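You operate a simulated robot arm through the tools that you are given. There is no shell and no other tool.

You run a simulated robot arm. Do the job below in one go: nothing can be reset, and whatever is moved stays where it is left.

TASK
Stand small can 620 on the separator's purple mat, open it, close it and hang tag 320 on it.
Fine: take the tag from the tag rail; lay the lid on the separator's shelf meanwhile. Set down upright: what you pick out.

It is judged by the outcome, as a careful person would: the job done as asked, and still so three seconds after it is handed in. It fails if anything else is knocked over, pushed out of place, dropped, spilled or broken. A push-on lid holds only when it is set on centred and level and pressed home; a screw cap is set on level and turned clockwise until tight.

THE ROBOT
A 6-joint arm with a two-finger gripper, fixed in place. Base frame: the origin is on the floor under the middle of its stand, x ahead of it, y to its left, z up. Lengths are in mm, angles in degrees, forces in N, time in s.
It reaches about 1572 mm from its shoulder. Its first joint turns from -166.0 to 166.0 degrees. Payload 2.45 kg.
The TCP is the grasp point between the finger pads, 20 mm short of the fingertips. In the tool frame z runs along the fingers and y along their closing line. The gripper opens to 140 mm; its body begins 168 mm behind the TCP.
Orientation is told as [roll, pitch, yaw] about the base's x, y, z axes, in that order, counted from this pose: with the fingers straight down and closing along the base's y, the tool's x points along the base's -x, its y along +y and its z along -z.

THE INTERFACE
- The arm moves only by the tool apply_moves. Its argument "steps" is a list of rows, each an object (a shift or turn left out is 0, a gripper value left out holds the last) with "angular": the turn, a rotation vector about the tool's x, y, z in degrees, a list of three; "offset": the shift along the tool's x, y, z in mm, a list of three; "claw": the gripper command, from -1 (fully open) to 1 (shut), values between in proportion. In form: [{"angular": [rx, ry, rz], "offset": [x, y, z], "claw": claw}, ...]. A call has 1 to 20 rows; each row shifts and turns the commanded pose from where the row before left it, along the tool's axes as they then stand. A row lasts 0.2 s, in which the tool goes at most 50 mm and 8.6 degrees; a call with a longer step from one row to the next is refused whole, and so is a gripper value outside its range. A pose out of reach is approached as far as the arm can. The call stops where the force on the tool passes 40 N (or 10 N more than at its start, if that is more) or the arm is blocked; 0.2 s more then pass. Each finger travels about 45 mm/s and halts on what it meets, pressing with about 26 N; the grip force reading is that of the motor and also rises with nothing between the fingers. The clock runs only during rows and for 0.2 s after the last one: add rows that do not move to give the fingers time. It gives the time, the measured TCP pose, the force on the tool (base axes), the opening and the grip force at its end, in the units of the frame above (readings bear some noise), with the torque about the TCP (base axes, N m) and any sound that the robot's microphone picked up.
- Cameras (640 x 400 px; columns grow to the right, rows downward): "scene" is fixed at [398.8, 500.6, 1302.6]; the picture's right is [-0.09, -1.00, 0.00], its down [-0.56, 0.05, -0.83] and it looks along [0.83, -0.08, -0.56] (base axes); focal length 214 px, centre (320, 200). "wrist" rides on the gripper at [78, 11, -209] in the tool frame; the picture's right is [-0.14, 0.99, 0.00], its down [-0.92, -0.13, -0.37] and it looks along [-0.36, -0.05, 0.93] (tool axes); focal length 280 px, centre (320, 200). There is no depth. A picture from a camera that has moved, and an enlarged one, comes with that camera's place and axes in the base frame and with its lens.
- snapshot(camera): a new picture of that camera. The clock stands still meanwhile.
- close_up(camera, box): a new picture of the part [left, top, right, bottom] of that camera's present view, enlarged. The clock stands still meanwhile.
- close_job(): hands the job in; it is judged then, once.

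Places have to be worked out from the pictures, the camera data and where the tool is seen. Open the gripper and draw the arm clear of the work before you hand the job in, unless the task says otherwise.

The tools are called after "Emit:" as name(argument=value, ...) on one line, values as JSON. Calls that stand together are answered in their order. apply_moves: Moves the arm, as the interface text tells. Its arguments: {"type":"object","properties":{"steps":{"type":"array"}},"required":["steps"]} The other tools are called the same way: snapshot (camera) takes a picture; close_up (camera, box) takes an enlarged picture of a part of a camera's view; close_job () hands the job in.

At the start:

```text
time_s: 0.0
tool_pos: [725.0, -113.7, 1103.9]
orientation: [0.0, 0.0, -0.1]
contact_force: [0.2, -0.5, -0.2]
moment: [-0.01, 0.02, -0.03]
gripper_width: 140.0
grasp_force: 0.1
```

scene: 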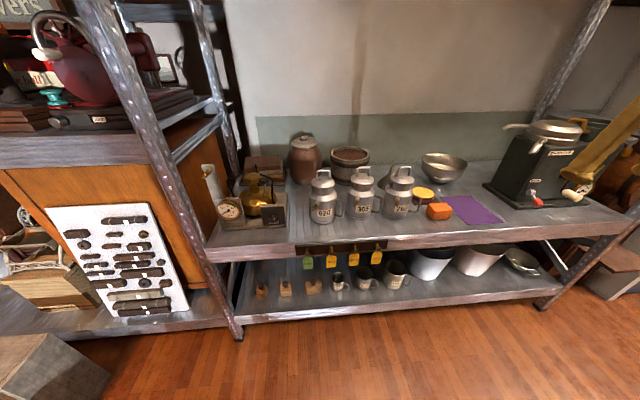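
wrist: 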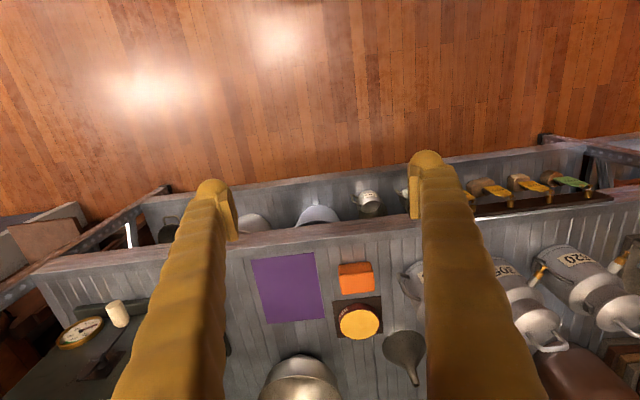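

I'll start by looking closely at the scene: the cans, the tag rail, the purple mat and the separator.

Emit:
close_up(camera="scene", box=[280, 130, 440, 230])

Emit:
close_up(camera="scene", box=[280, 230, 440, 330])

Emit:
close_up(camera="scene", box=[420, 100, 640, 237])

Emit:
close_up(camera="wrist", box=[400, 150, 640, 400])

```text
4.00 times, centred on (360, 180) of scene
camera zoom: at [398.8, 500.6, 1302.6], right [-0.09, -1.0, 0.0], down [-0.56, 0.05, -0.83], along [0.83, -0.08, -0.56], focal length 858 px, centre (160, 280)
```

zoom: 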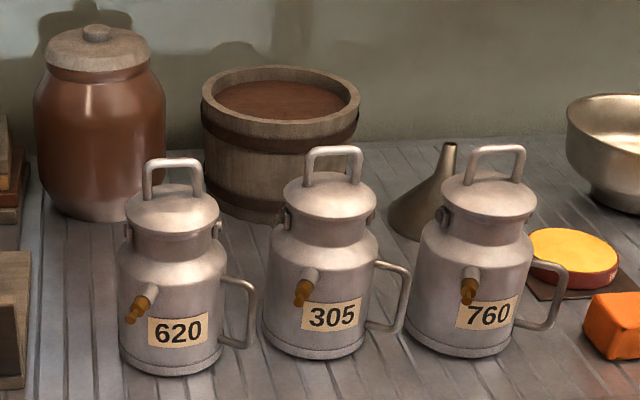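

```text
4.00 times, centred on (360, 280) of scene
camera zoom: at [398.8, 500.6, 1302.6], right [-0.09, -1.0, 0.0], down [-0.56, 0.05, -0.83], along [0.83, -0.08, -0.56], focal length 858 px, centre (160, -120)
```

zoom: 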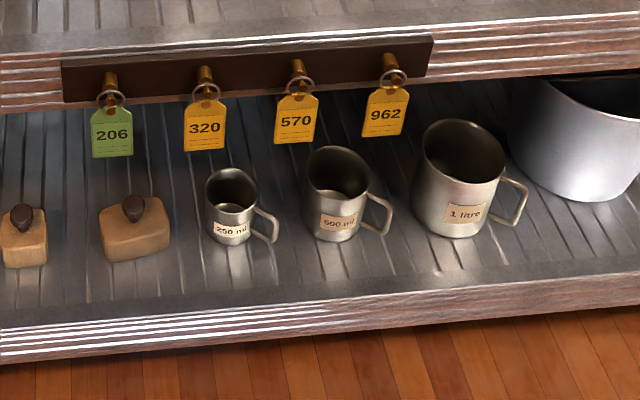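

```text
2.91 times, centred on (530, 168) of scene
camera zoom: at [398.8, 500.6, 1302.6], right [-0.09, -1.0, 0.0], down [-0.56, 0.05, -0.83], along [0.83, -0.08, -0.56], focal length 624 px, centre (-291, 292)
```

zoom: 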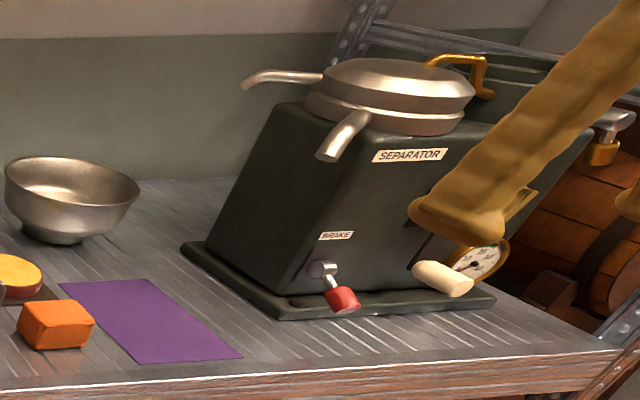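

```text
1.60 times, centred on (520, 275) of wrist
camera zoom: at [648.1, -105.0, 1313.8], right [0.14, 0.99, 0.0], down [0.92, -0.13, 0.37], along [0.36, -0.05, -0.93], focal length 449 px, centre (0, 80)
```

zoom: 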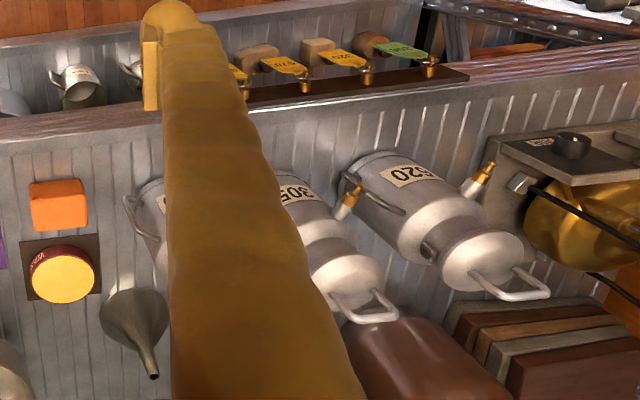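

The scene shows can 620 with a handled lid, a peg on its front-left and a D-handle on its right; the purple mat is beside the separator. I'll zoom further to see the can lid, peg and tags in detail.

Emit:
close_up(camera="scene", box=[300, 160, 364, 230])

Emit:
close_up(camera="scene", box=[300, 235, 364, 275])

Emit:
close_up(camera="scene", box=[410, 170, 522, 240])

Emit:
close_up(camera="wrist", box=[500, 220, 628, 300])

Emit:
close_up(camera="wrist", box=[480, 280, 640, 380])

```text
5.71 times, centred on (332, 195) of scene
camera zoom: at [398.8, 500.6, 1302.6], right [-0.09, -1.0, 0.0], down [-0.56, 0.05, -0.83], along [0.83, -0.08, -0.56], focal length 1226 px, centre (251, 229)
```

zoom: 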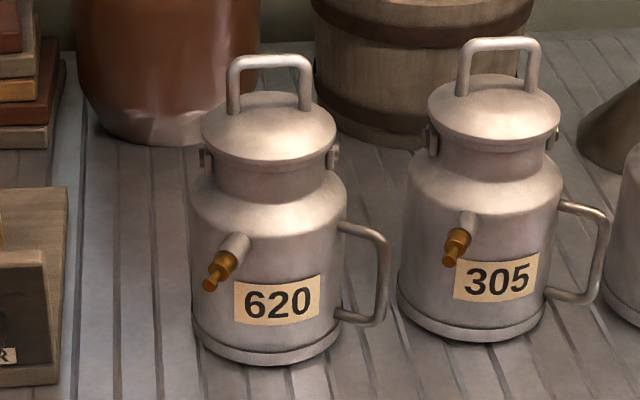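

```text
10.00 times, centred on (332, 255) of scene
camera zoom: at [398.8, 500.6, 1302.6], right [-0.09, -1.0, 0.0], down [-0.56, 0.05, -0.83], along [0.83, -0.08, -0.56], focal length 2145 px, centre (200, -350)
```

zoom: 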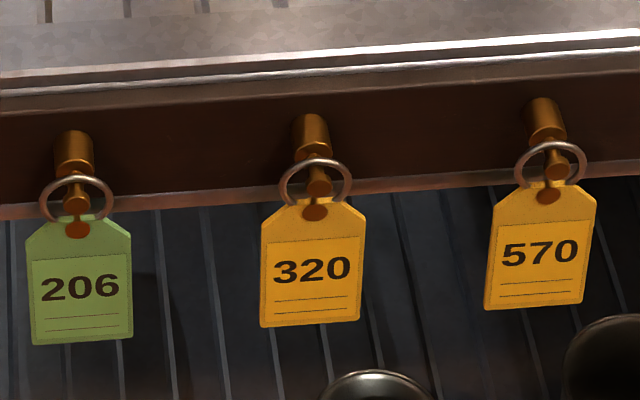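

```text
5.71 times, centred on (466, 205) of scene
camera zoom: at [398.8, 500.6, 1302.6], right [-0.09, -1.0, 0.0], down [-0.56, 0.05, -0.83], along [0.83, -0.08, -0.56], focal length 1226 px, centre (-514, 171)
```

zoom: 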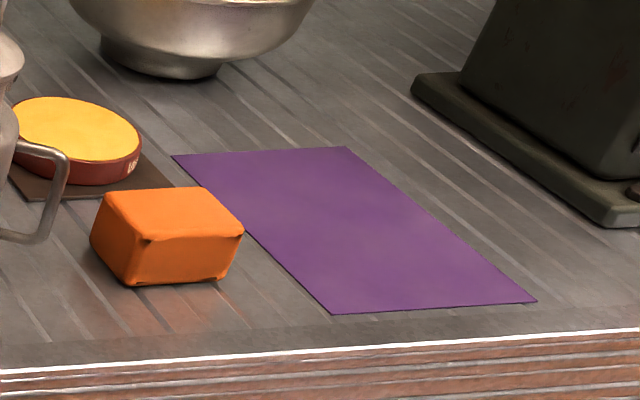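

```text
5.00 times, centred on (564, 260) of wrist
camera zoom: at [648.1, -105.0, 1313.8], right [0.14, 0.99, 0.0], down [0.92, -0.13, 0.37], along [0.36, -0.05, -0.93], focal length 1402 px, centre (-900, -100)
```

zoom: 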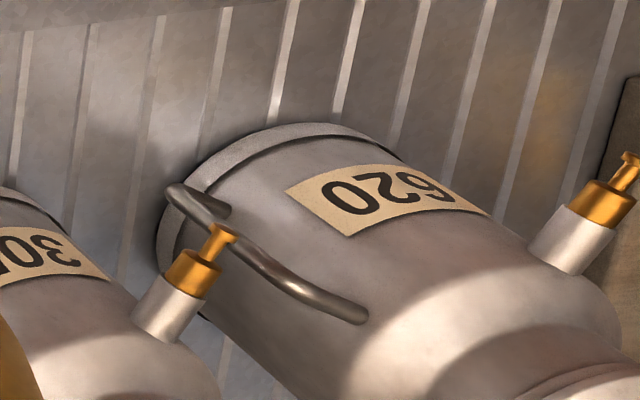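

```text
4.00 times, centred on (560, 330) of wrist
camera zoom: at [648.1, -105.0, 1313.8], right [0.14, 0.99, 0.0], down [0.92, -0.13, 0.37], along [0.36, -0.05, -0.93], focal length 1122 px, centre (-640, -320)
```

zoom: 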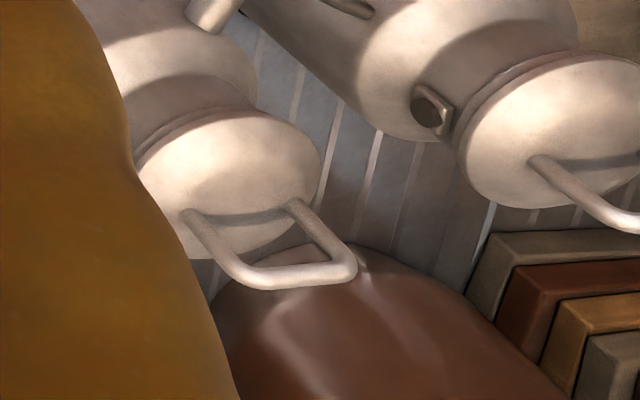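

Triangulating both views: can 620's axis is near (1127, 420), shelf z≈719, lid rim z≈893, handle top z≈945, body Ø≈110; peg faces azimuth ~154°, D-handle ~240°. The mat spans x 1021–1232, y −337…−175. I'll move high above the can to look more closely.

Emit:
apply_moves(steps=[{"offset": [-28.7, 38.1, 0], "claw": -1}, {"offset": [-28.7, 38.1, 0]}, {"offset": [-28.7, 38.1, 0]}, {"offset": [-28.7, 38.1, 0]}, {"offset": [-28.7, 38.1, 0]}, {"offset": [-28.7, 38.1, 0]}, {"offset": [-28.7, 38.1, 0]}, {"offset": [-28.7, 38.1, 0]}, {"offset": [-28.7, 38.1, 0]}, {"offset": [-28.7, 38.1, 0]}, {"offset": [-28.7, 38.1, 0]}, {"offset": [-28.7, 38.1, 0]}, {"offset": [-28.7, 38.1, 0]}, {"offset": [-28.7, 38.1, 0]}, {}])

```text
time_s: 3.2
tool_pos: [1104.4, 404.3, 1097.3]
orientation: [0.1, 0.1, 0.0]
contact_force: [0.4, -0.2, -0.1]
moment: [-0.03, 0.03, -0.01]
gripper_width: 140.1
grasp_force: 0.1
out of reach, approached as far as the arm can: row 14
```

At that height full extension is just out of reach; lower will be fine. I'll take pictures to see where I am.

Emit:
snapshot(camera="wrist")

Emit:
snapshot(camera="scene")

```text
taken
camera wrist: at [1027.4, 414.0, 1306.1], right [0.14, 0.99, 0.0], down [0.92, -0.13, 0.37], along [0.36, -0.05, -0.93], focal length 280 px, centre (320, 200)
```

wrist: 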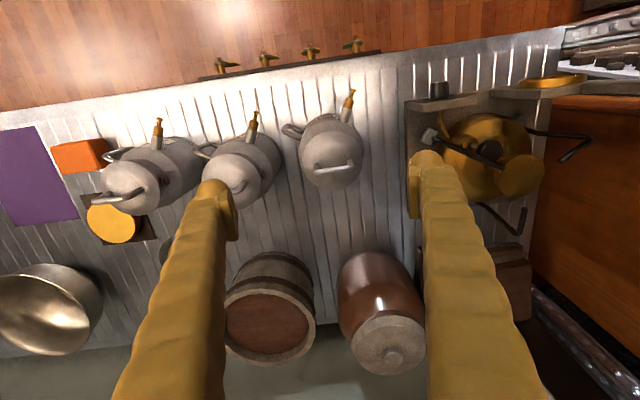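

```text
taken
```

scene: 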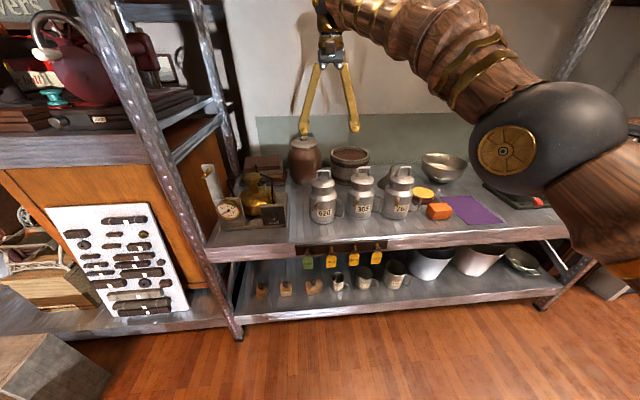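

Can 620 is at the picture centre-top. I'll zoom in for precise measurement of the can, and of its surroundings.

Emit:
close_up(camera="wrist", box=[270, 80, 398, 200])

Emit:
close_up(camera="wrist", box=[200, 20, 400, 100])

Emit:
close_up(camera="wrist", box=[0, 100, 240, 250])

```text
3.33 times, centred on (334, 140) of wrist
camera zoom: at [1027.4, 414.0, 1306.1], right [0.14, 0.99, 0.0], down [0.92, -0.13, 0.37], along [0.36, -0.05, -0.93], focal length 935 px, centre (273, 400)
```

zoom: 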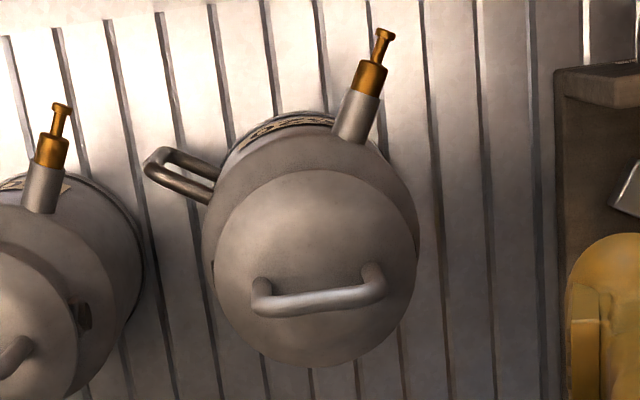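

```text
3.20 times, centred on (300, 60) of wrist
camera zoom: at [1027.4, 414.0, 1306.1], right [0.14, 0.99, 0.0], down [0.92, -0.13, 0.37], along [0.36, -0.05, -0.93], focal length 897 px, centre (384, 648)
```

zoom: 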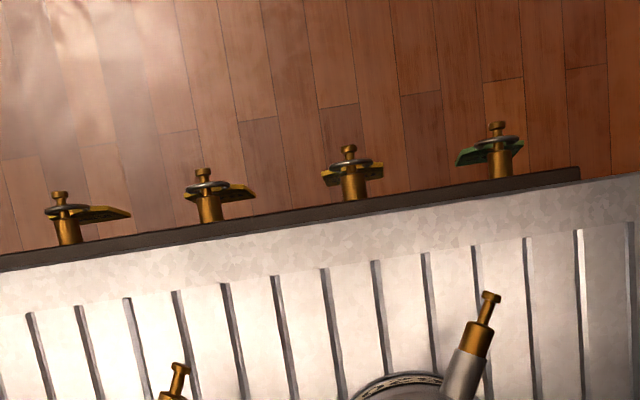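

```text
2.67 times, centred on (120, 175) of wrist
camera zoom: at [1027.4, 414.0, 1306.1], right [0.14, 0.99, 0.0], down [0.92, -0.13, 0.37], along [0.36, -0.05, -0.93], focal length 748 px, centre (853, 267)
```

zoom: 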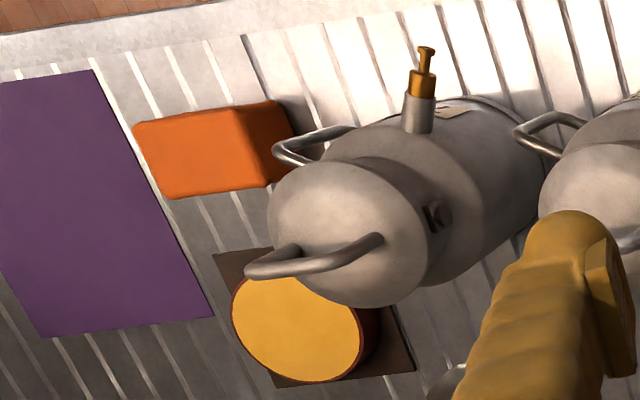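

The can axis works out at (1128, 419), lid handle bar lies along y, peg at azimuth ≈153°, D-handle ≈239°. I'll descend a little and turn the gripper −74° so it closes between peg and D-handle.

Emit:
apply_moves(steps=[{"offset": [0, 0, 45]}, {"offset": [0, 0, 45]}, {"angular": [0, 0, 8.22]}, {"angular": [0, 0, 8.22]}, {"angular": [0, 0, 8.22]}, {"angular": [0, 0, 8.22]}, {"angular": [0, 0, 8.22]}, {"angular": [0, 0, 8.22]}, {"angular": [0, 0, 8.22]}, {"angular": [0, 0, 8.22]}, {"angular": [0, 0, 8.22]}, {}])

```text
time_s: 5.8
tool_pos: [1103.0, 403.1, 1008.2]
orientation: [0.0, 0.1, -74.0]
contact_force: [0.6, -0.1, 0.6]
moment: [-0.01, 0.0, 0.04]
gripper_width: 139.8
grasp_force: 0.2
```

Now aligning above the can axis at (1128, 419) and looking down with the wrist camera before descending.

Emit:
apply_moves(steps=[{"offset": [8.8, 28.5, 0]}, {}, {}])

Emit:
snapshot(camera="wrist")

Emit:
close_up(camera="scene", box=[280, 100, 400, 230])

```text
time_s: 6.6
tool_pos: [1127.4, 419.0, 1007.7]
orientation: [-0.1, 0.0, -73.9]
contact_force: [-0.1, -0.7, 0.1]
moment: [0.03, -0.01, 0.04]
gripper_width: 140.0
grasp_force: 0.1
```

```text
taken
camera wrist: at [1117.7, 495.9, 1217.1], right [0.99, 0.14, 0.0], down [0.13, -0.92, 0.37], along [0.05, -0.36, -0.93], focal length 280 px, centre (320, 200)
```

wrist: 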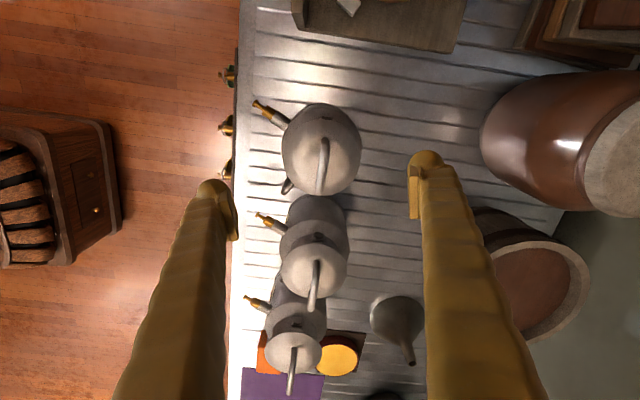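

```text
3.08 times, centred on (340, 165) of scene
camera zoom: at [398.8, 500.6, 1302.6], right [-0.09, -1.0, 0.0], down [-0.56, 0.05, -0.83], along [0.83, -0.08, -0.56], focal length 660 px, centre (258, 308)
```

zoom: 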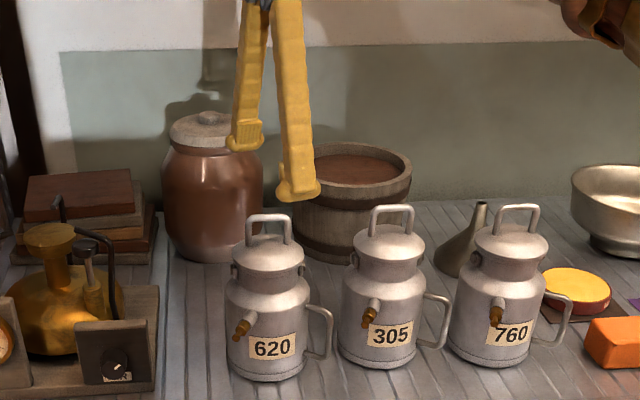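

Emit:
close_up(camera="wrist", box=[240, 80, 400, 210])

```text
3.08 times, centred on (320, 145) of wrist
camera zoom: at [1117.7, 495.9, 1217.1], right [0.99, 0.14, 0.0], down [0.13, -0.92, 0.37], along [0.05, -0.36, -0.93], focal length 863 px, centre (320, 369)
```

zoom: 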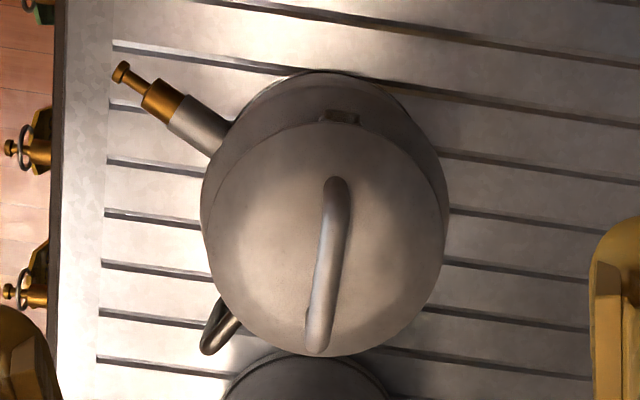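

The can is about 2 mm further along x/y than the gripper centre. Correcting, then descending partway so the fingertips are just above the can's shoulder for a check.

Emit:
apply_moves(steps=[{"offset": [0.9, 2.3, 0]}, {"offset": [0, 0, 35]}, {"offset": [0, 0, 35]}, {"offset": [0, 0, 35]}, {"offset": [0, 0, 30]}, {}, {}])

Emit:
snapshot(camera="wrist")

Emit:
close_up(camera="scene", box=[280, 110, 400, 230])

```text
time_s: 8.2
tool_pos: [1130.9, 421.0, 871.5]
orientation: [0.0, -0.1, -74.0]
contact_force: [0.2, 0.3, -0.2]
moment: [0.0, -0.01, -0.01]
gripper_width: 139.9
grasp_force: 0.1
```

```text
taken
camera wrist: at [1119.3, 497.1, 1081.2], right [0.99, 0.14, 0.0], down [0.13, -0.92, 0.37], along [0.05, -0.36, -0.93], focal length 280 px, centre (320, 200)
```

wrist: 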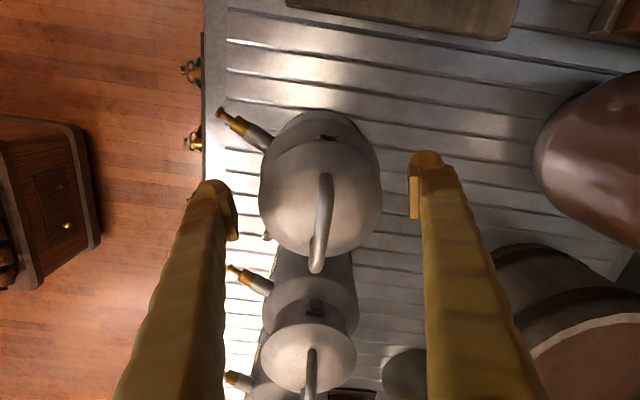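

```text
3.33 times, centred on (340, 170) of scene
camera zoom: at [398.8, 500.6, 1302.6], right [-0.09, -1.0, 0.0], down [-0.56, 0.05, -0.83], along [0.83, -0.08, -0.56], focal length 715 px, centre (253, 300)
```

zoom: 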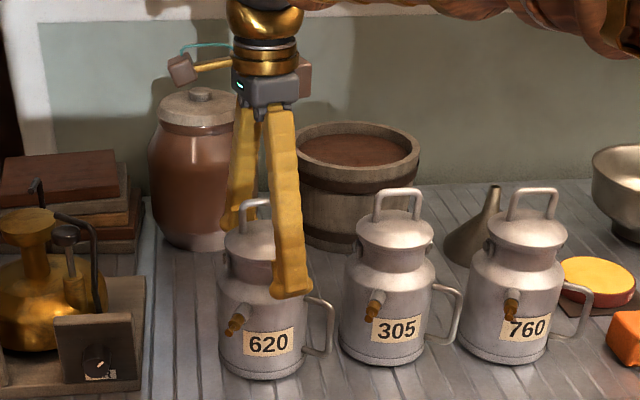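

Emit:
close_up(camera="wrist", box=[200, 90, 440, 290])

```text
2.00 times, centred on (320, 190) of wrist
camera zoom: at [1119.3, 497.1, 1081.2], right [0.99, 0.14, 0.0], down [0.13, -0.92, 0.37], along [0.05, -0.36, -0.93], focal length 561 px, centre (320, 220)
```

zoom: 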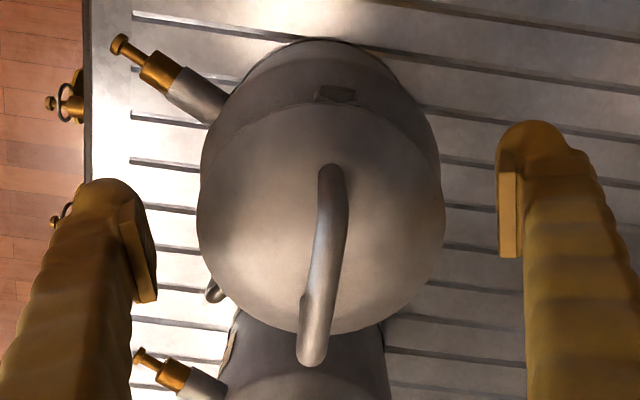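

The can is centred between the pads to within ~1.5 mm. Descending to grip height (TCP z≈796).

Emit:
apply_moves(steps=[{"offset": [1.2, -0.4, 19]}, {"offset": [0, 0, 19]}, {"offset": [0, 0, 19]}, {"offset": [0, 0, 18.5]}, {}])

Emit:
snapshot(camera="wrist")

Emit:
close_up(camera="scene", box=[280, 110, 400, 230])

```text
time_s: 9.4
tool_pos: [1128.0, 421.8, 796.6]
orientation: [-0.1, -0.1, -74.0]
contact_force: [0.2, 0.2, -0.4]
moment: [0.0, 0.0, 0.02]
gripper_width: 140.1
grasp_force: 0.1
```

```text
taken
camera wrist: at [1118.7, 498.3, 1005.4], right [0.99, 0.14, 0.0], down [0.13, -0.92, 0.37], along [0.05, -0.37, -0.93], focal length 280 px, centre (320, 200)
```

wrist: 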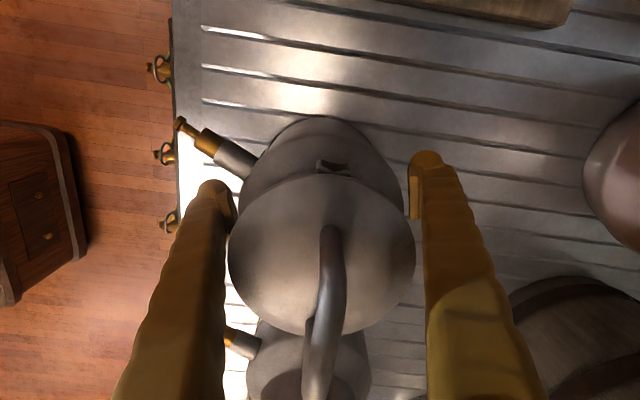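

```text
3.33 times, centred on (340, 170) of scene
camera zoom: at [398.8, 500.6, 1302.6], right [-0.09, -1.0, 0.0], down [-0.56, 0.05, -0.83], along [0.83, -0.08, -0.56], focal length 715 px, centre (253, 300)
```

zoom: 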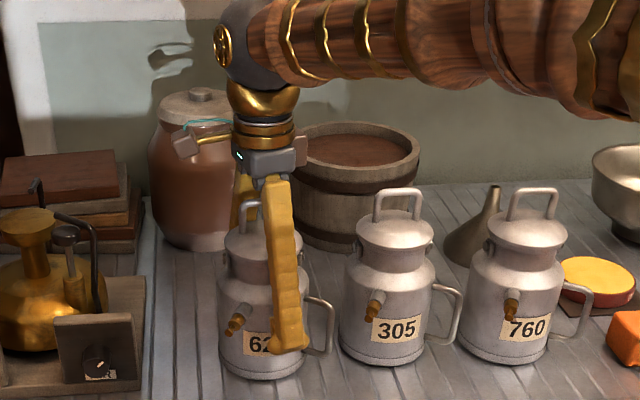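

Fingers straddle the body between peg and D-handle with no contact. Closing the gripper.

Emit:
apply_moves(steps=[{"claw": 1}, {}, {}, {}, {}, {}])

Emit:
close_up(camera="scene", box=[280, 110, 400, 230])

```text
time_s: 10.8
tool_pos: [1128.7, 421.2, 796.7]
orientation: [0.1, 0.0, -74.0]
contact_force: [2.7, 1.1, 1.7]
moment: [-0.04, 0.02, 0.01]
gripper_width: 125.2
grasp_force: 26.4
heard: snap
```

```text
3.33 times, centred on (340, 170) of scene
camera zoom: at [398.8, 500.6, 1302.6], right [-0.09, -1.0, 0.0], down [-0.56, 0.05, -0.83], along [0.83, -0.08, -0.56], focal length 715 px, centre (253, 300)
```

zoom: 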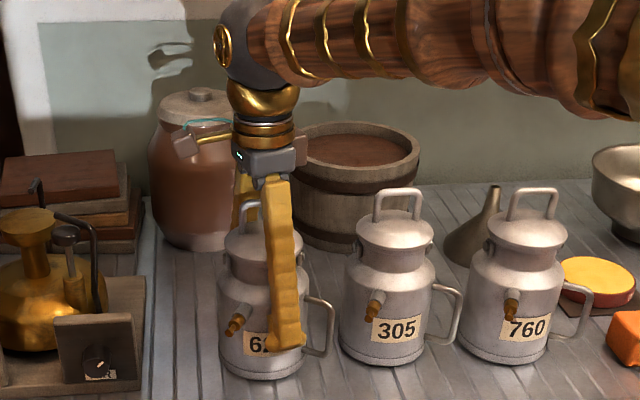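

A snap was heard and the opening reads 125 mm, wider than the body I estimated. I'll look carefully before moving anything.

Emit:
close_up(camera="scene", box=[304, 160, 352, 230])

Emit:
snapshot(camera="wrist")

Emit:
close_up(camera="wrist", box=[200, 100, 440, 250])

```text
5.71 times, centred on (328, 195) of scene
camera zoom: at [398.8, 500.6, 1302.6], right [-0.09, -1.0, 0.0], down [-0.56, 0.05, -0.83], along [0.83, -0.08, -0.56], focal length 1226 px, centre (274, 229)
```

zoom: 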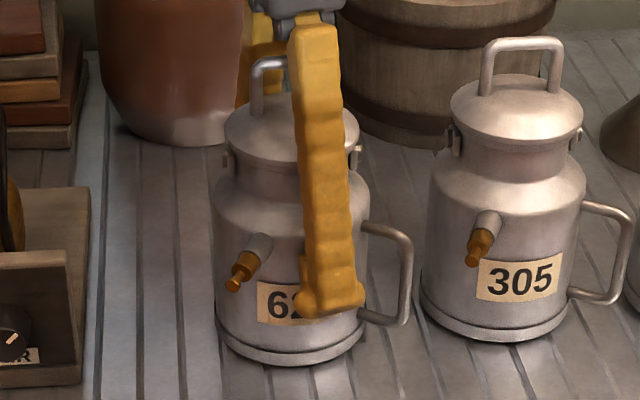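

```text
taken
camera wrist: at [1118.8, 498.3, 1005.7], right [0.99, 0.14, 0.0], down [0.13, -0.92, 0.37], along [0.05, -0.36, -0.93], focal length 280 px, centre (320, 200)
```

wrist: 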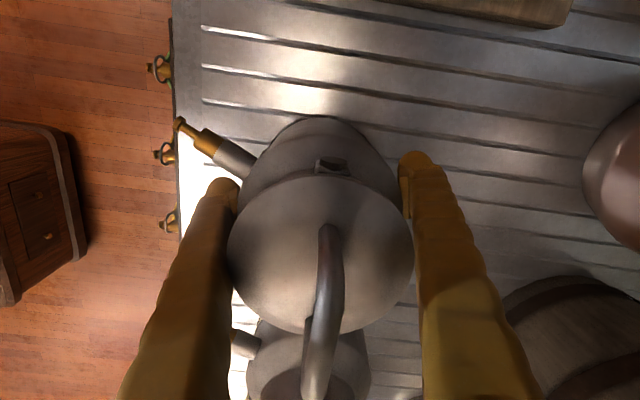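

```text
2.67 times, centred on (320, 175) of wrist
camera zoom: at [1118.8, 498.3, 1005.7], right [0.99, 0.14, 0.0], down [0.13, -0.92, 0.37], along [0.05, -0.36, -0.93], focal length 748 px, centre (320, 267)
```

zoom: 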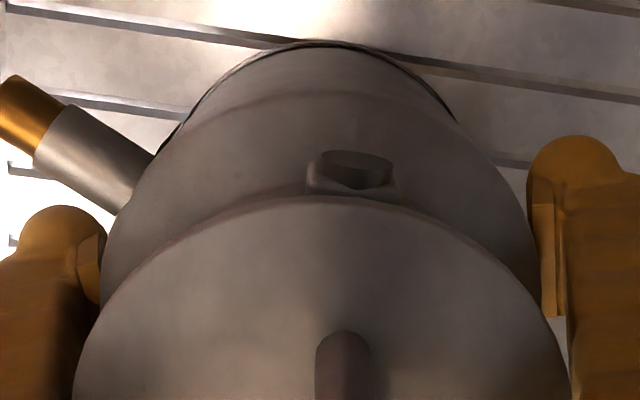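

The slanted finger arms (inverted V) have most likely closed on the lid rim rather than the pads on the body. I'll open again and inspect the lid.

Emit:
apply_moves(steps=[{"claw": -1}, {}, {}, {}])

Emit:
close_up(camera="wrist", box=[200, 100, 440, 250])

Emit:
close_up(camera="scene", box=[304, 160, 352, 230])

```text
time_s: 11.8
tool_pos: [1129.7, 423.0, 796.5]
orientation: [0.0, -0.1, -74.0]
contact_force: [-0.1, -0.3, -0.4]
moment: [0.02, 0.02, -0.01]
gripper_width: 139.9
grasp_force: 0.1
heard: snap
```

```text
2.67 times, centred on (320, 175) of wrist
camera zoom: at [1118.8, 498.3, 1005.6], right [0.99, 0.14, 0.0], down [0.13, -0.92, 0.37], along [0.05, -0.36, -0.93], focal length 748 px, centre (320, 267)
```

zoom: 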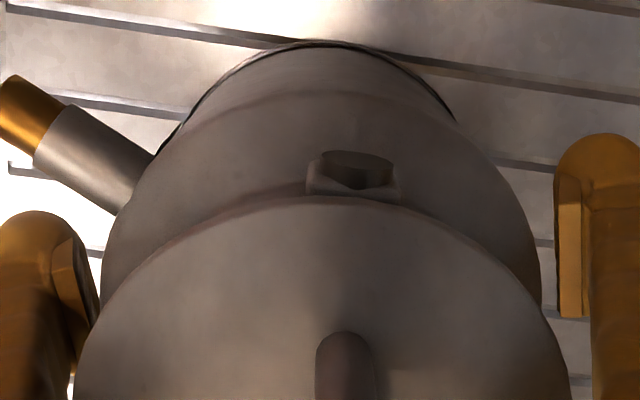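

```text
5.71 times, centred on (328, 195) of scene
camera zoom: at [398.8, 500.6, 1302.6], right [-0.09, -1.0, 0.0], down [-0.56, 0.05, -0.83], along [0.83, -0.08, -0.56], focal length 1226 px, centre (274, 229)
```

zoom: 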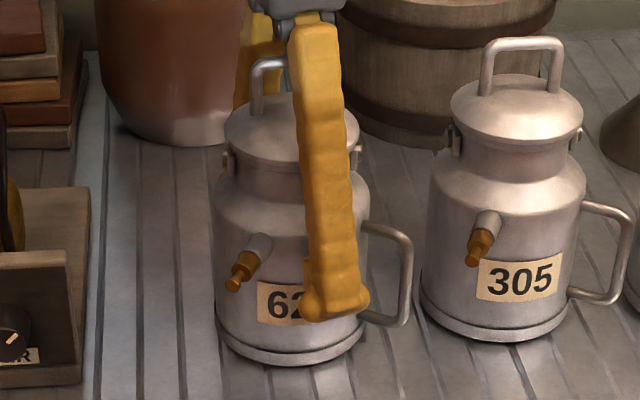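

The can and lid look unchanged. I'll raise the gripper so the pads grip the top of the cylindrical body (z≈815–838), where the arms should clear the lid rim.

Emit:
apply_moves(steps=[{"offset": [0, 0, -19]}, {"offset": [0, 0, -19]}, {}])

Emit:
snapshot(camera="wrist")

Emit:
close_up(camera="scene", box=[296, 140, 360, 230])

```text
time_s: 12.6
tool_pos: [1128.9, 421.0, 834.6]
orientation: [0.0, 0.0, -74.1]
contact_force: [-0.2, -0.4, -0.5]
moment: [0.0, 0.01, -0.01]
gripper_width: 139.8
grasp_force: 0.2
```

```text
taken
camera wrist: at [1118.9, 498.7, 1043.3], right [0.99, 0.14, 0.0], down [0.13, -0.92, 0.37], along [0.05, -0.37, -0.93], focal length 280 px, centre (320, 200)
```

wrist: 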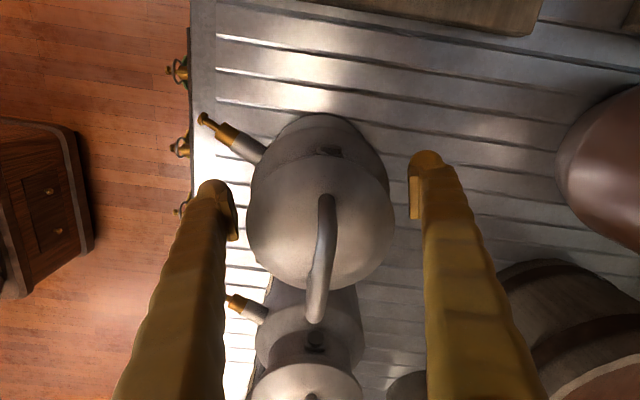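

```text
4.44 times, centred on (328, 185) of scene
camera zoom: at [398.8, 500.6, 1302.6], right [-0.09, -1.0, 0.0], down [-0.56, 0.05, -0.83], along [0.83, -0.08, -0.56], focal length 953 px, centre (284, 267)
```

zoom: 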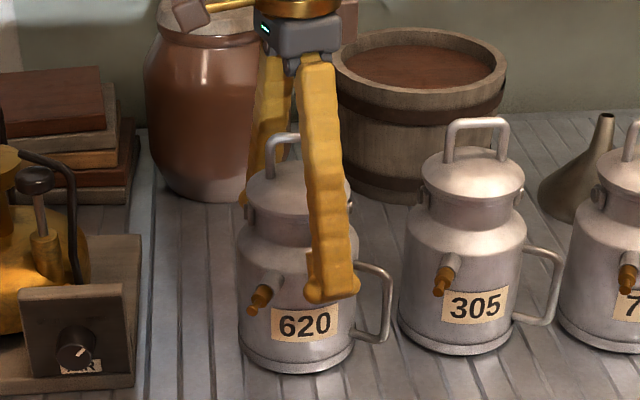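

Closing again at the higher grip position; expecting ~110 mm if the pads meet the body.

Emit:
apply_moves(steps=[{"claw": 1}, {}, {}, {}, {}, {}])

Emit:
close_up(camera="wrist", box=[200, 100, 440, 250])

Emit:
close_up(camera="scene", box=[304, 160, 352, 230])

```text
time_s: 14.0
tool_pos: [1129.6, 422.1, 834.4]
orientation: [0.1, 0.0, -74.0]
contact_force: [-3.1, -0.9, 2.1]
moment: [-0.09, 0.2, -0.01]
gripper_width: 110.7
grasp_force: 25.6
```

```text
2.67 times, centred on (320, 175) of wrist
camera zoom: at [1118.9, 498.7, 1043.4], right [0.99, 0.14, 0.0], down [0.13, -0.92, 0.37], along [0.05, -0.36, -0.93], focal length 748 px, centre (320, 267)
```

zoom: 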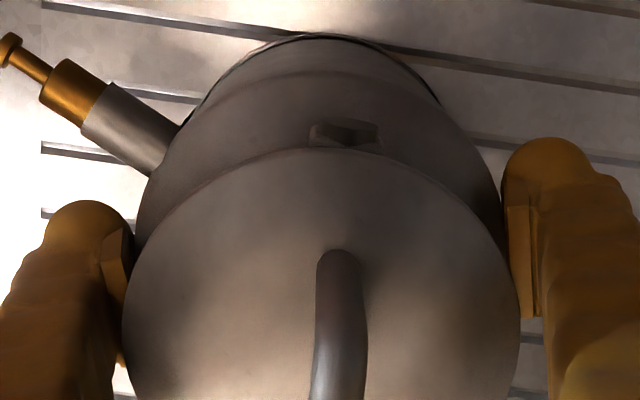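

```text
5.71 times, centred on (328, 195) of scene
camera zoom: at [398.8, 500.6, 1302.6], right [-0.09, -1.0, 0.0], down [-0.56, 0.05, -0.83], along [0.83, -0.08, -0.56], focal length 1226 px, centre (274, 229)
```

zoom: 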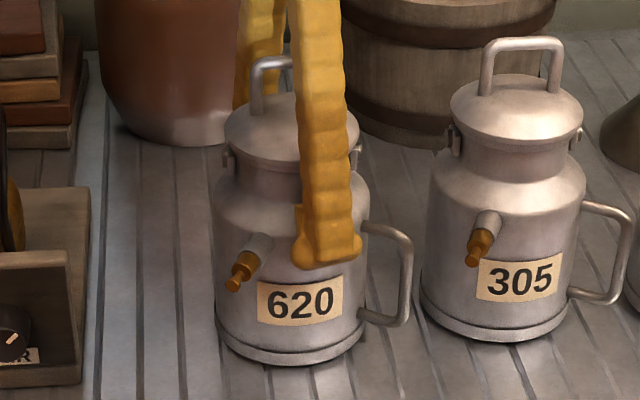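

110.7 mm with no snap: the pads are on the body. Lifting a little to test the hold and read the weight.

Emit:
apply_moves(steps=[{"offset": [0, 0, -4]}, {"offset": [0, 0, -8]}, {"offset": [0, 0, -8]}, {}, {}])

Emit:
close_up(camera="scene", box=[304, 160, 352, 230])

```text
time_s: 15.2
tool_pos: [1129.0, 422.6, 854.1]
orientation: [0.0, 0.1, -73.9]
contact_force: [-0.8, -0.1, -5.5]
moment: [0.02, 0.0, 0.0]
gripper_width: 111.1
grasp_force: 25.7
```

```text
5.71 times, centred on (328, 195) of scene
camera zoom: at [398.8, 500.6, 1302.6], right [-0.09, -1.0, 0.0], down [-0.56, 0.05, -0.83], along [0.83, -0.08, -0.56], focal length 1226 px, centre (274, 229)
```

zoom: 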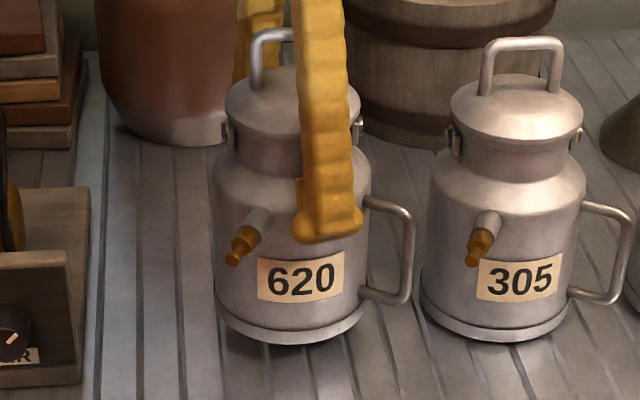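

The can hangs firmly (about 5.5 N) and the lid stayed on. Lifting clear, drawing it out over the front edge, and turning it +27° so its peg will face the robot.

Emit:
apply_moves(steps=[{"offset": [0, 0, -20]}, {"offset": [0, 0, -25]}, {"offset": [0, 0, -25]}, {"offset": [0, 0, -25]}, {"offset": [5.5, -19.2, 0]}, {"offset": [11, -38.5, 0]}, {"offset": [11, -38.5, 0]}, {"offset": [11, -38.5, 0]}, {"offset": [11, -38.5, 0]}, {"offset": [11, -38.5, 0]}, {"offset": [8.25, -28.8, 0]}, {}, {}])

Emit:
snapshot(camera="scene")

```text
time_s: 18.0
tool_pos: [879.0, 422.6, 949.6]
orientation: [-0.1, 0.0, -74.0]
contact_force: [0.6, 0.2, -6.7]
moment: [0.0, -0.03, -0.01]
gripper_width: 110.7
grasp_force: 25.6
```

```text
taken
```

scene: 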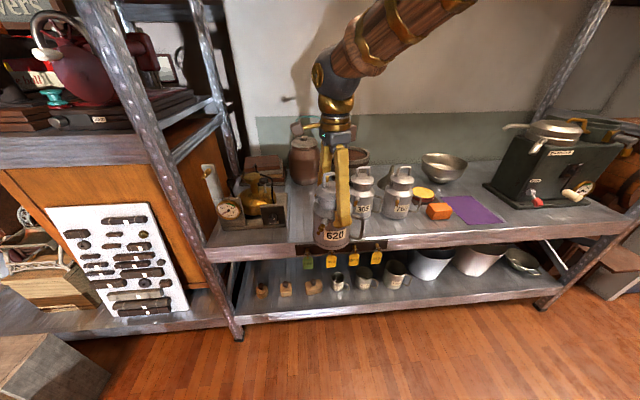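

Now traversing along −y in front of the shelf toward the mat.

Emit:
apply_moves(steps=[{"offset": [-24, -6.9, 0]}, {"offset": [-43.3, -12.4, 0]}, {"offset": [-43.3, -12.4, 0]}, {"offset": [-43.3, -12.4, 0]}, {"offset": [-43.3, -12.4, 0]}, {"offset": [-43.3, -12.4, 0]}, {"offset": [-43.3, -12.4, 0]}, {"offset": [-43.3, -12.4, 0]}, {"offset": [-43.3, -12.4, 0]}, {"offset": [-43.3, -12.4, 0]}, {"offset": [-43.3, -12.4, 0]}, {"offset": [-43.3, -12.4, 0]}, {"offset": [-43.3, -12.4, 0]}, {"offset": [-43.3, -12.4, 0]}, {"offset": [-43.3, -12.4, 0]}, {"offset": [-24, -6.9, 0]}, {}, {}])

```text
time_s: 21.8
tool_pos: [880.1, -257.2, 949.5]
orientation: [0.0, 0.0, -74.0]
contact_force: [-0.8, -0.6, -5.9]
moment: [0.04, -0.03, 0.02]
gripper_width: 111.0
grasp_force: 26.2
```

Turning the can so its peg faces the robot, then moving in over the mat at height.

Emit:
apply_moves(steps=[{"angular": [0, 0, -6.75]}, {"angular": [0, 0, -6.75]}, {"angular": [0, 0, -6.75]}, {"angular": [0, 0, -6.75]}, {}, {"offset": [-16, 17.1, 0]}, {"offset": [-28, 30, 0]}, {"offset": [-28, 30, 0]}, {"offset": [-28, 30, 0]}, {"offset": [-28, 30, 0]}, {"offset": [-26, 27.9, 0]}, {"offset": [-14, 15, 0]}, {}, {}])

Emit:
snapshot(camera="scene")

Emit:
snapshot(camera="wrist")

```text
time_s: 24.8
tool_pos: [1125.2, -259.0, 949.8]
orientation: [0.0, 0.0, -47.1]
contact_force: [0.3, -0.1, -6.4]
moment: [-0.02, 0.0, 0.0]
gripper_width: 111.0
grasp_force: 26.0
```

```text
taken
```

scene: 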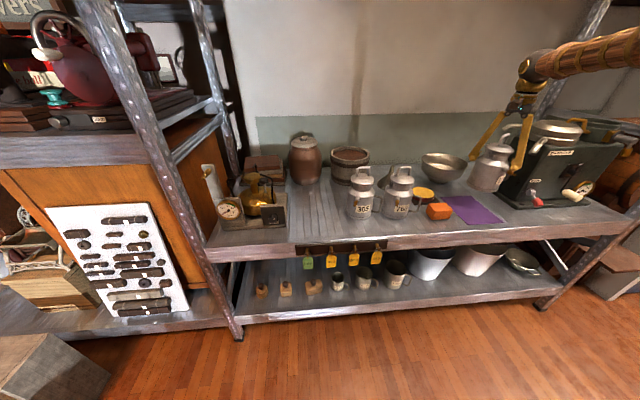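

```text
taken
camera wrist: at [1080.9, -196.2, 1159.2], right [0.82, 0.58, 0.0], down [0.53, -0.76, 0.37], along [0.21, -0.3, -0.93], focal length 280 px, centre (320, 200)
```

wrist: 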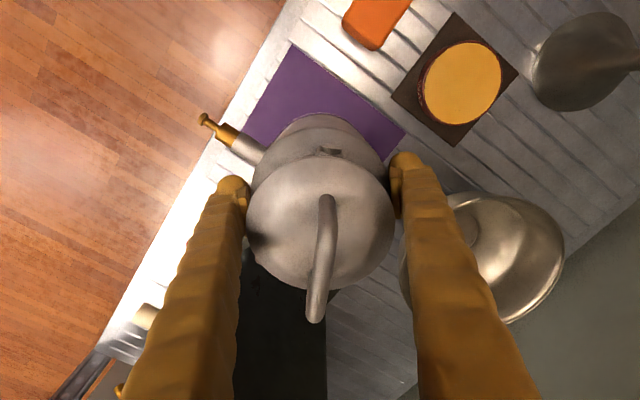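

Checking clearance to the separator's spouts and the bowl before lowering.

Emit:
close_up(camera="scene", box=[420, 70, 600, 240])

Emit:
close_up(camera="wrist", box=[140, 230, 440, 400])

```text
2.35 times, centred on (510, 155) of scene
camera zoom: at [398.8, 500.6, 1302.6], right [-0.09, -1.0, 0.0], down [-0.56, 0.05, -0.83], along [0.83, -0.08, -0.56], focal length 505 px, centre (-127, 306)
```

zoom: 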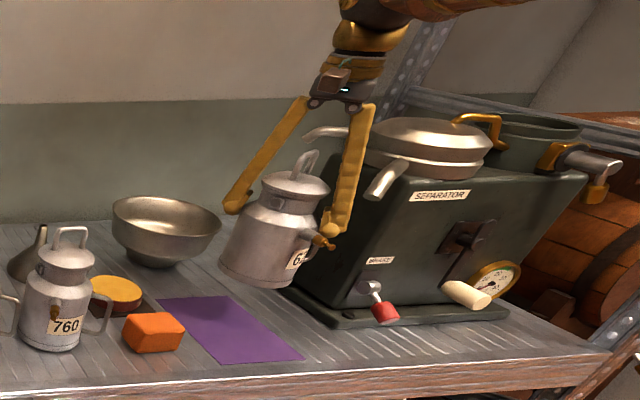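

```text
2.13 times, centred on (290, 315) of wrist
camera zoom: at [1080.9, -196.2, 1159.2], right [0.82, 0.58, 0.0], down [0.53, -0.76, 0.37], along [0.21, -0.3, -0.93], focal length 598 px, centre (384, -45)
```

zoom: 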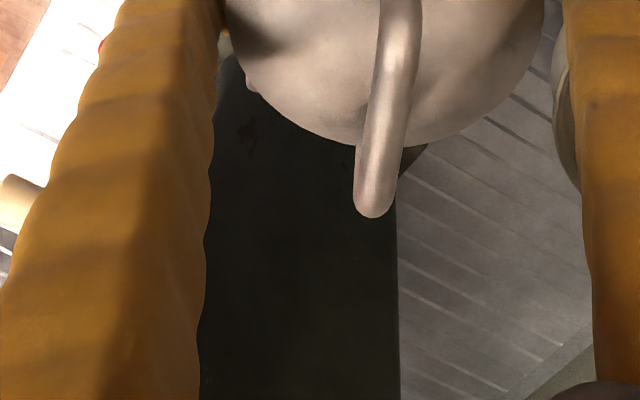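

Clear all round: spouts are well off to −y and the bowl behind. Lowering the can toward the mat.

Emit:
apply_moves(steps=[{"offset": [0, 0, 15]}, {"offset": [0, 0, 22]}, {"offset": [0, 0, 22]}, {"offset": [0, 0, 22]}, {"offset": [0, 0, 18]}, {"offset": [0, 0, 10]}, {}, {}])

Emit:
close_up(camera="scene", box=[440, 130, 540, 240])

Emit:
snapshot(camera="wrist")

```text
time_s: 26.6
tool_pos: [1125.9, -258.9, 841.9]
orientation: [0.0, 0.1, -47.0]
contact_force: [0.2, 0.3, -6.1]
moment: [0.0, 0.02, 0.02]
gripper_width: 110.9
grasp_force: 26.0
```

```text
3.64 times, centred on (490, 185) of scene
camera zoom: at [398.8, 500.6, 1302.6], right [-0.09, -1.0, 0.0], down [-0.56, 0.05, -0.83], along [0.83, -0.08, -0.56], focal length 780 px, centre (-298, 254)
```

zoom: 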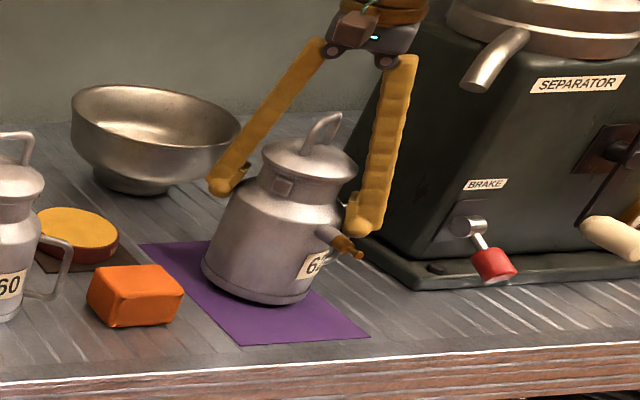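

```text
taken
camera wrist: at [1081.2, -195.9, 1050.0], right [0.82, 0.58, 0.0], down [0.53, -0.76, 0.37], along [0.21, -0.3, -0.93], focal length 280 px, centre (320, 200)
```

wrist: 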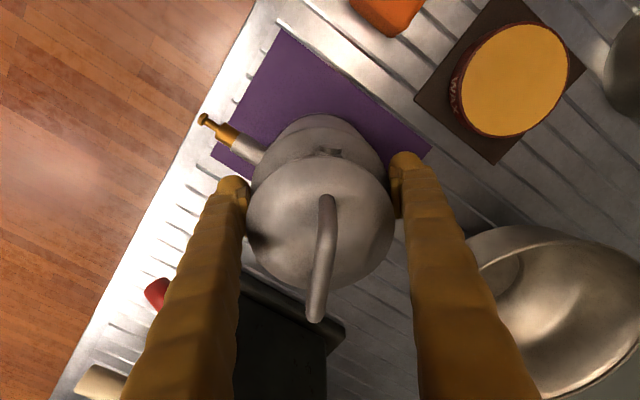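

The can is over the mat centre, ~7 mm up. Lowering the last millimetres gently.

Emit:
apply_moves(steps=[{"offset": [0, 0, 4]}, {"offset": [0, 0, 1]}, {"offset": [0, 0, 1]}, {}])

```text
time_s: 27.6
tool_pos: [1126.6, -259.1, 835.0]
orientation: [0.0, 0.0, -46.9]
contact_force: [0.0, 0.6, -6.5]
moment: [0.05, 0.0, 0.0]
gripper_width: 111.0
grasp_force: 25.8
```

Emit:
apply_moves(steps=[{"offset": [0, 0, 0.7]}, {"offset": [0, 0, 0.7]}, {}])

```text
time_s: 28.4
tool_pos: [1124.9, -259.1, 834.9]
orientation: [0.0, 0.0, -47.0]
contact_force: [-0.4, -0.3, 4.7]
moment: [-0.33, 0.4, -0.05]
gripper_width: 111.0
grasp_force: 25.2
```

Contact with the mat is made (vertical force reversed). Releasing the can.

Emit:
apply_moves(steps=[{"offset": [0, 0, -0.5]}, {"claw": -1}, {}, {}, {}, {}])

Emit:
close_up(camera="scene", box=[440, 130, 540, 240])

Emit:
close_up(camera="wrist", box=[180, 60, 460, 340])

```text
time_s: 29.8
tool_pos: [1126.2, -259.3, 834.8]
orientation: [0.0, 0.0, -46.9]
contact_force: [0.4, -0.7, -0.7]
moment: [0.01, 0.01, -0.02]
gripper_width: 139.9
grasp_force: 0.1
```

```text
3.64 times, centred on (490, 185) of scene
camera zoom: at [398.8, 500.6, 1302.6], right [-0.09, -1.0, 0.0], down [-0.56, 0.05, -0.83], along [0.83, -0.08, -0.56], focal length 780 px, centre (-298, 254)
```

zoom: 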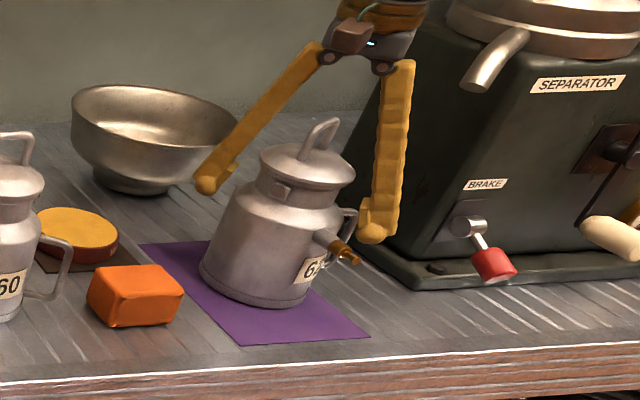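

```text
1.43 times, centred on (320, 200) of wrist
camera zoom: at [1081.4, -195.7, 1043.4], right [0.82, 0.58, 0.0], down [0.53, -0.76, 0.37], along [0.21, -0.3, -0.93], focal length 401 px, centre (320, 200)
```

zoom: 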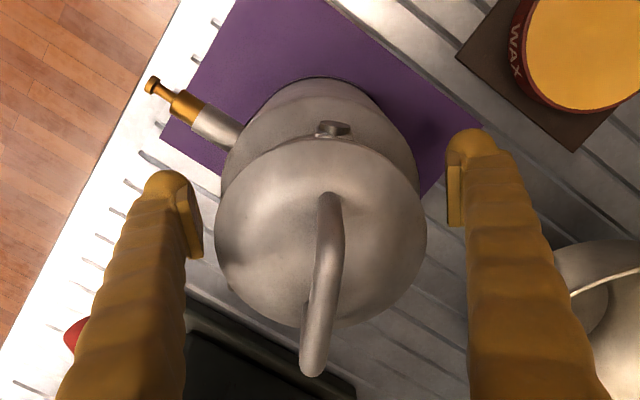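

Can 620 stands on the purple mat, peg toward the robot. Raising the gripper straight up, then turning it to pinch the lid handle's bar.

Emit:
apply_moves(steps=[{"offset": [0, 0, -20]}, {"offset": [0, 0, -35]}, {"offset": [0, 0, -40]}, {"offset": [0, 0, -40]}, {"offset": [0, 0, -40]}, {"angular": [0, 0, 8]}, {"angular": [0, 0, 8]}, {}, {}])

Emit:
close_up(camera="wrist", box=[220, 80, 420, 230])

Emit:
close_up(camera="scene", box=[440, 130, 540, 240])

```text
time_s: 31.8
tool_pos: [1126.2, -259.3, 1009.3]
orientation: [-0.1, 0.1, -62.9]
contact_force: [0.9, 0.3, -0.6]
moment: [-0.01, 0.01, 0.03]
gripper_width: 139.9
grasp_force: 0.0
```

```text
2.67 times, centred on (320, 155) of wrist
camera zoom: at [1100.9, -185.8, 1218.5], right [0.94, 0.33, 0.0], down [0.3, -0.88, 0.37], along [0.12, -0.35, -0.93], focal length 748 px, centre (320, 320)
```

zoom: 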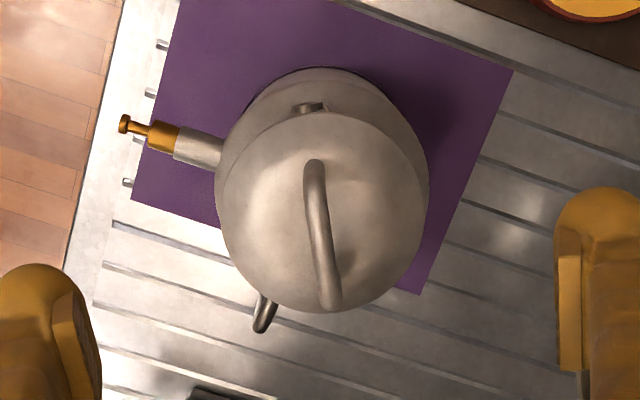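

```text
3.64 times, centred on (490, 185) of scene
camera zoom: at [398.8, 500.6, 1302.6], right [-0.09, -1.0, 0.0], down [-0.56, 0.05, -0.83], along [0.83, -0.08, -0.56], focal length 780 px, centre (-298, 254)
```

zoom: 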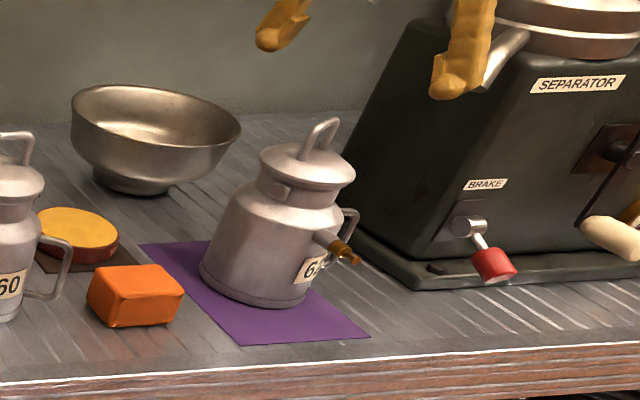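

The handle bar midpoint is at about (1126.5, −257), direction azimuth 117°, top z≈945; gripper is aligned. Lowering to pinch the bar at TCP z≈941.

Emit:
apply_moves(steps=[{"offset": [1, 0, 25]}, {"offset": [0, 0, 25]}, {"offset": [0, 0, 18]}, {}, {}])

Emit:
snapshot(camera="wrist")

Emit:
close_up(camera="scene", box=[460, 110, 540, 200])

```text
time_s: 33.0
tool_pos: [1125.2, -258.9, 941.3]
orientation: [0.0, 0.0, -63.1]
contact_force: [0.8, -0.1, 0.2]
moment: [-0.03, 0.0, -0.02]
gripper_width: 139.9
grasp_force: 0.0
```

```text
taken
camera wrist: at [1100.1, -185.3, 1151.0], right [0.94, 0.33, 0.0], down [0.3, -0.88, 0.37], along [0.12, -0.35, -0.93], focal length 280 px, centre (320, 200)
```

wrist: 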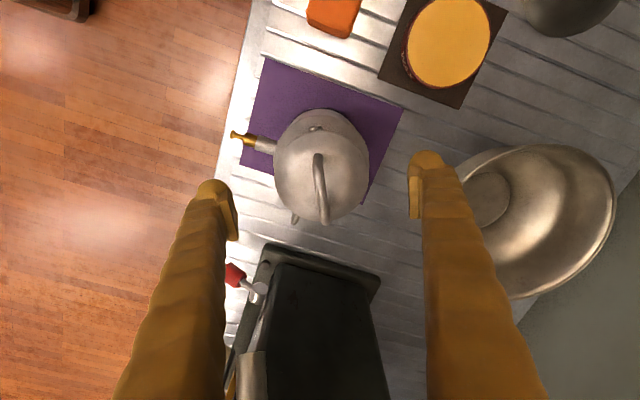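

```text
4.44 times, centred on (500, 155) of scene
camera zoom: at [398.8, 500.6, 1302.6], right [-0.09, -1.0, 0.0], down [-0.56, 0.05, -0.83], along [0.83, -0.08, -0.56], focal length 953 px, centre (-480, 400)
```

zoom: 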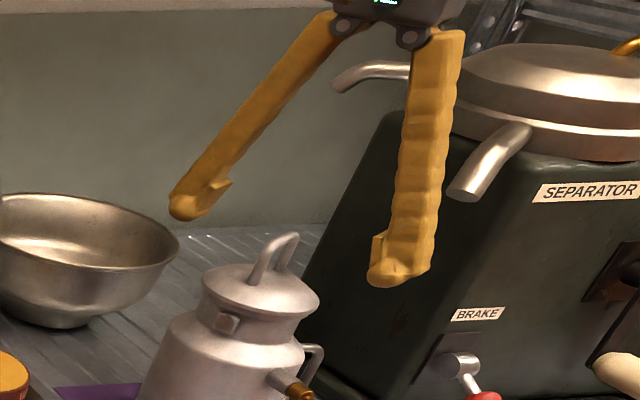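

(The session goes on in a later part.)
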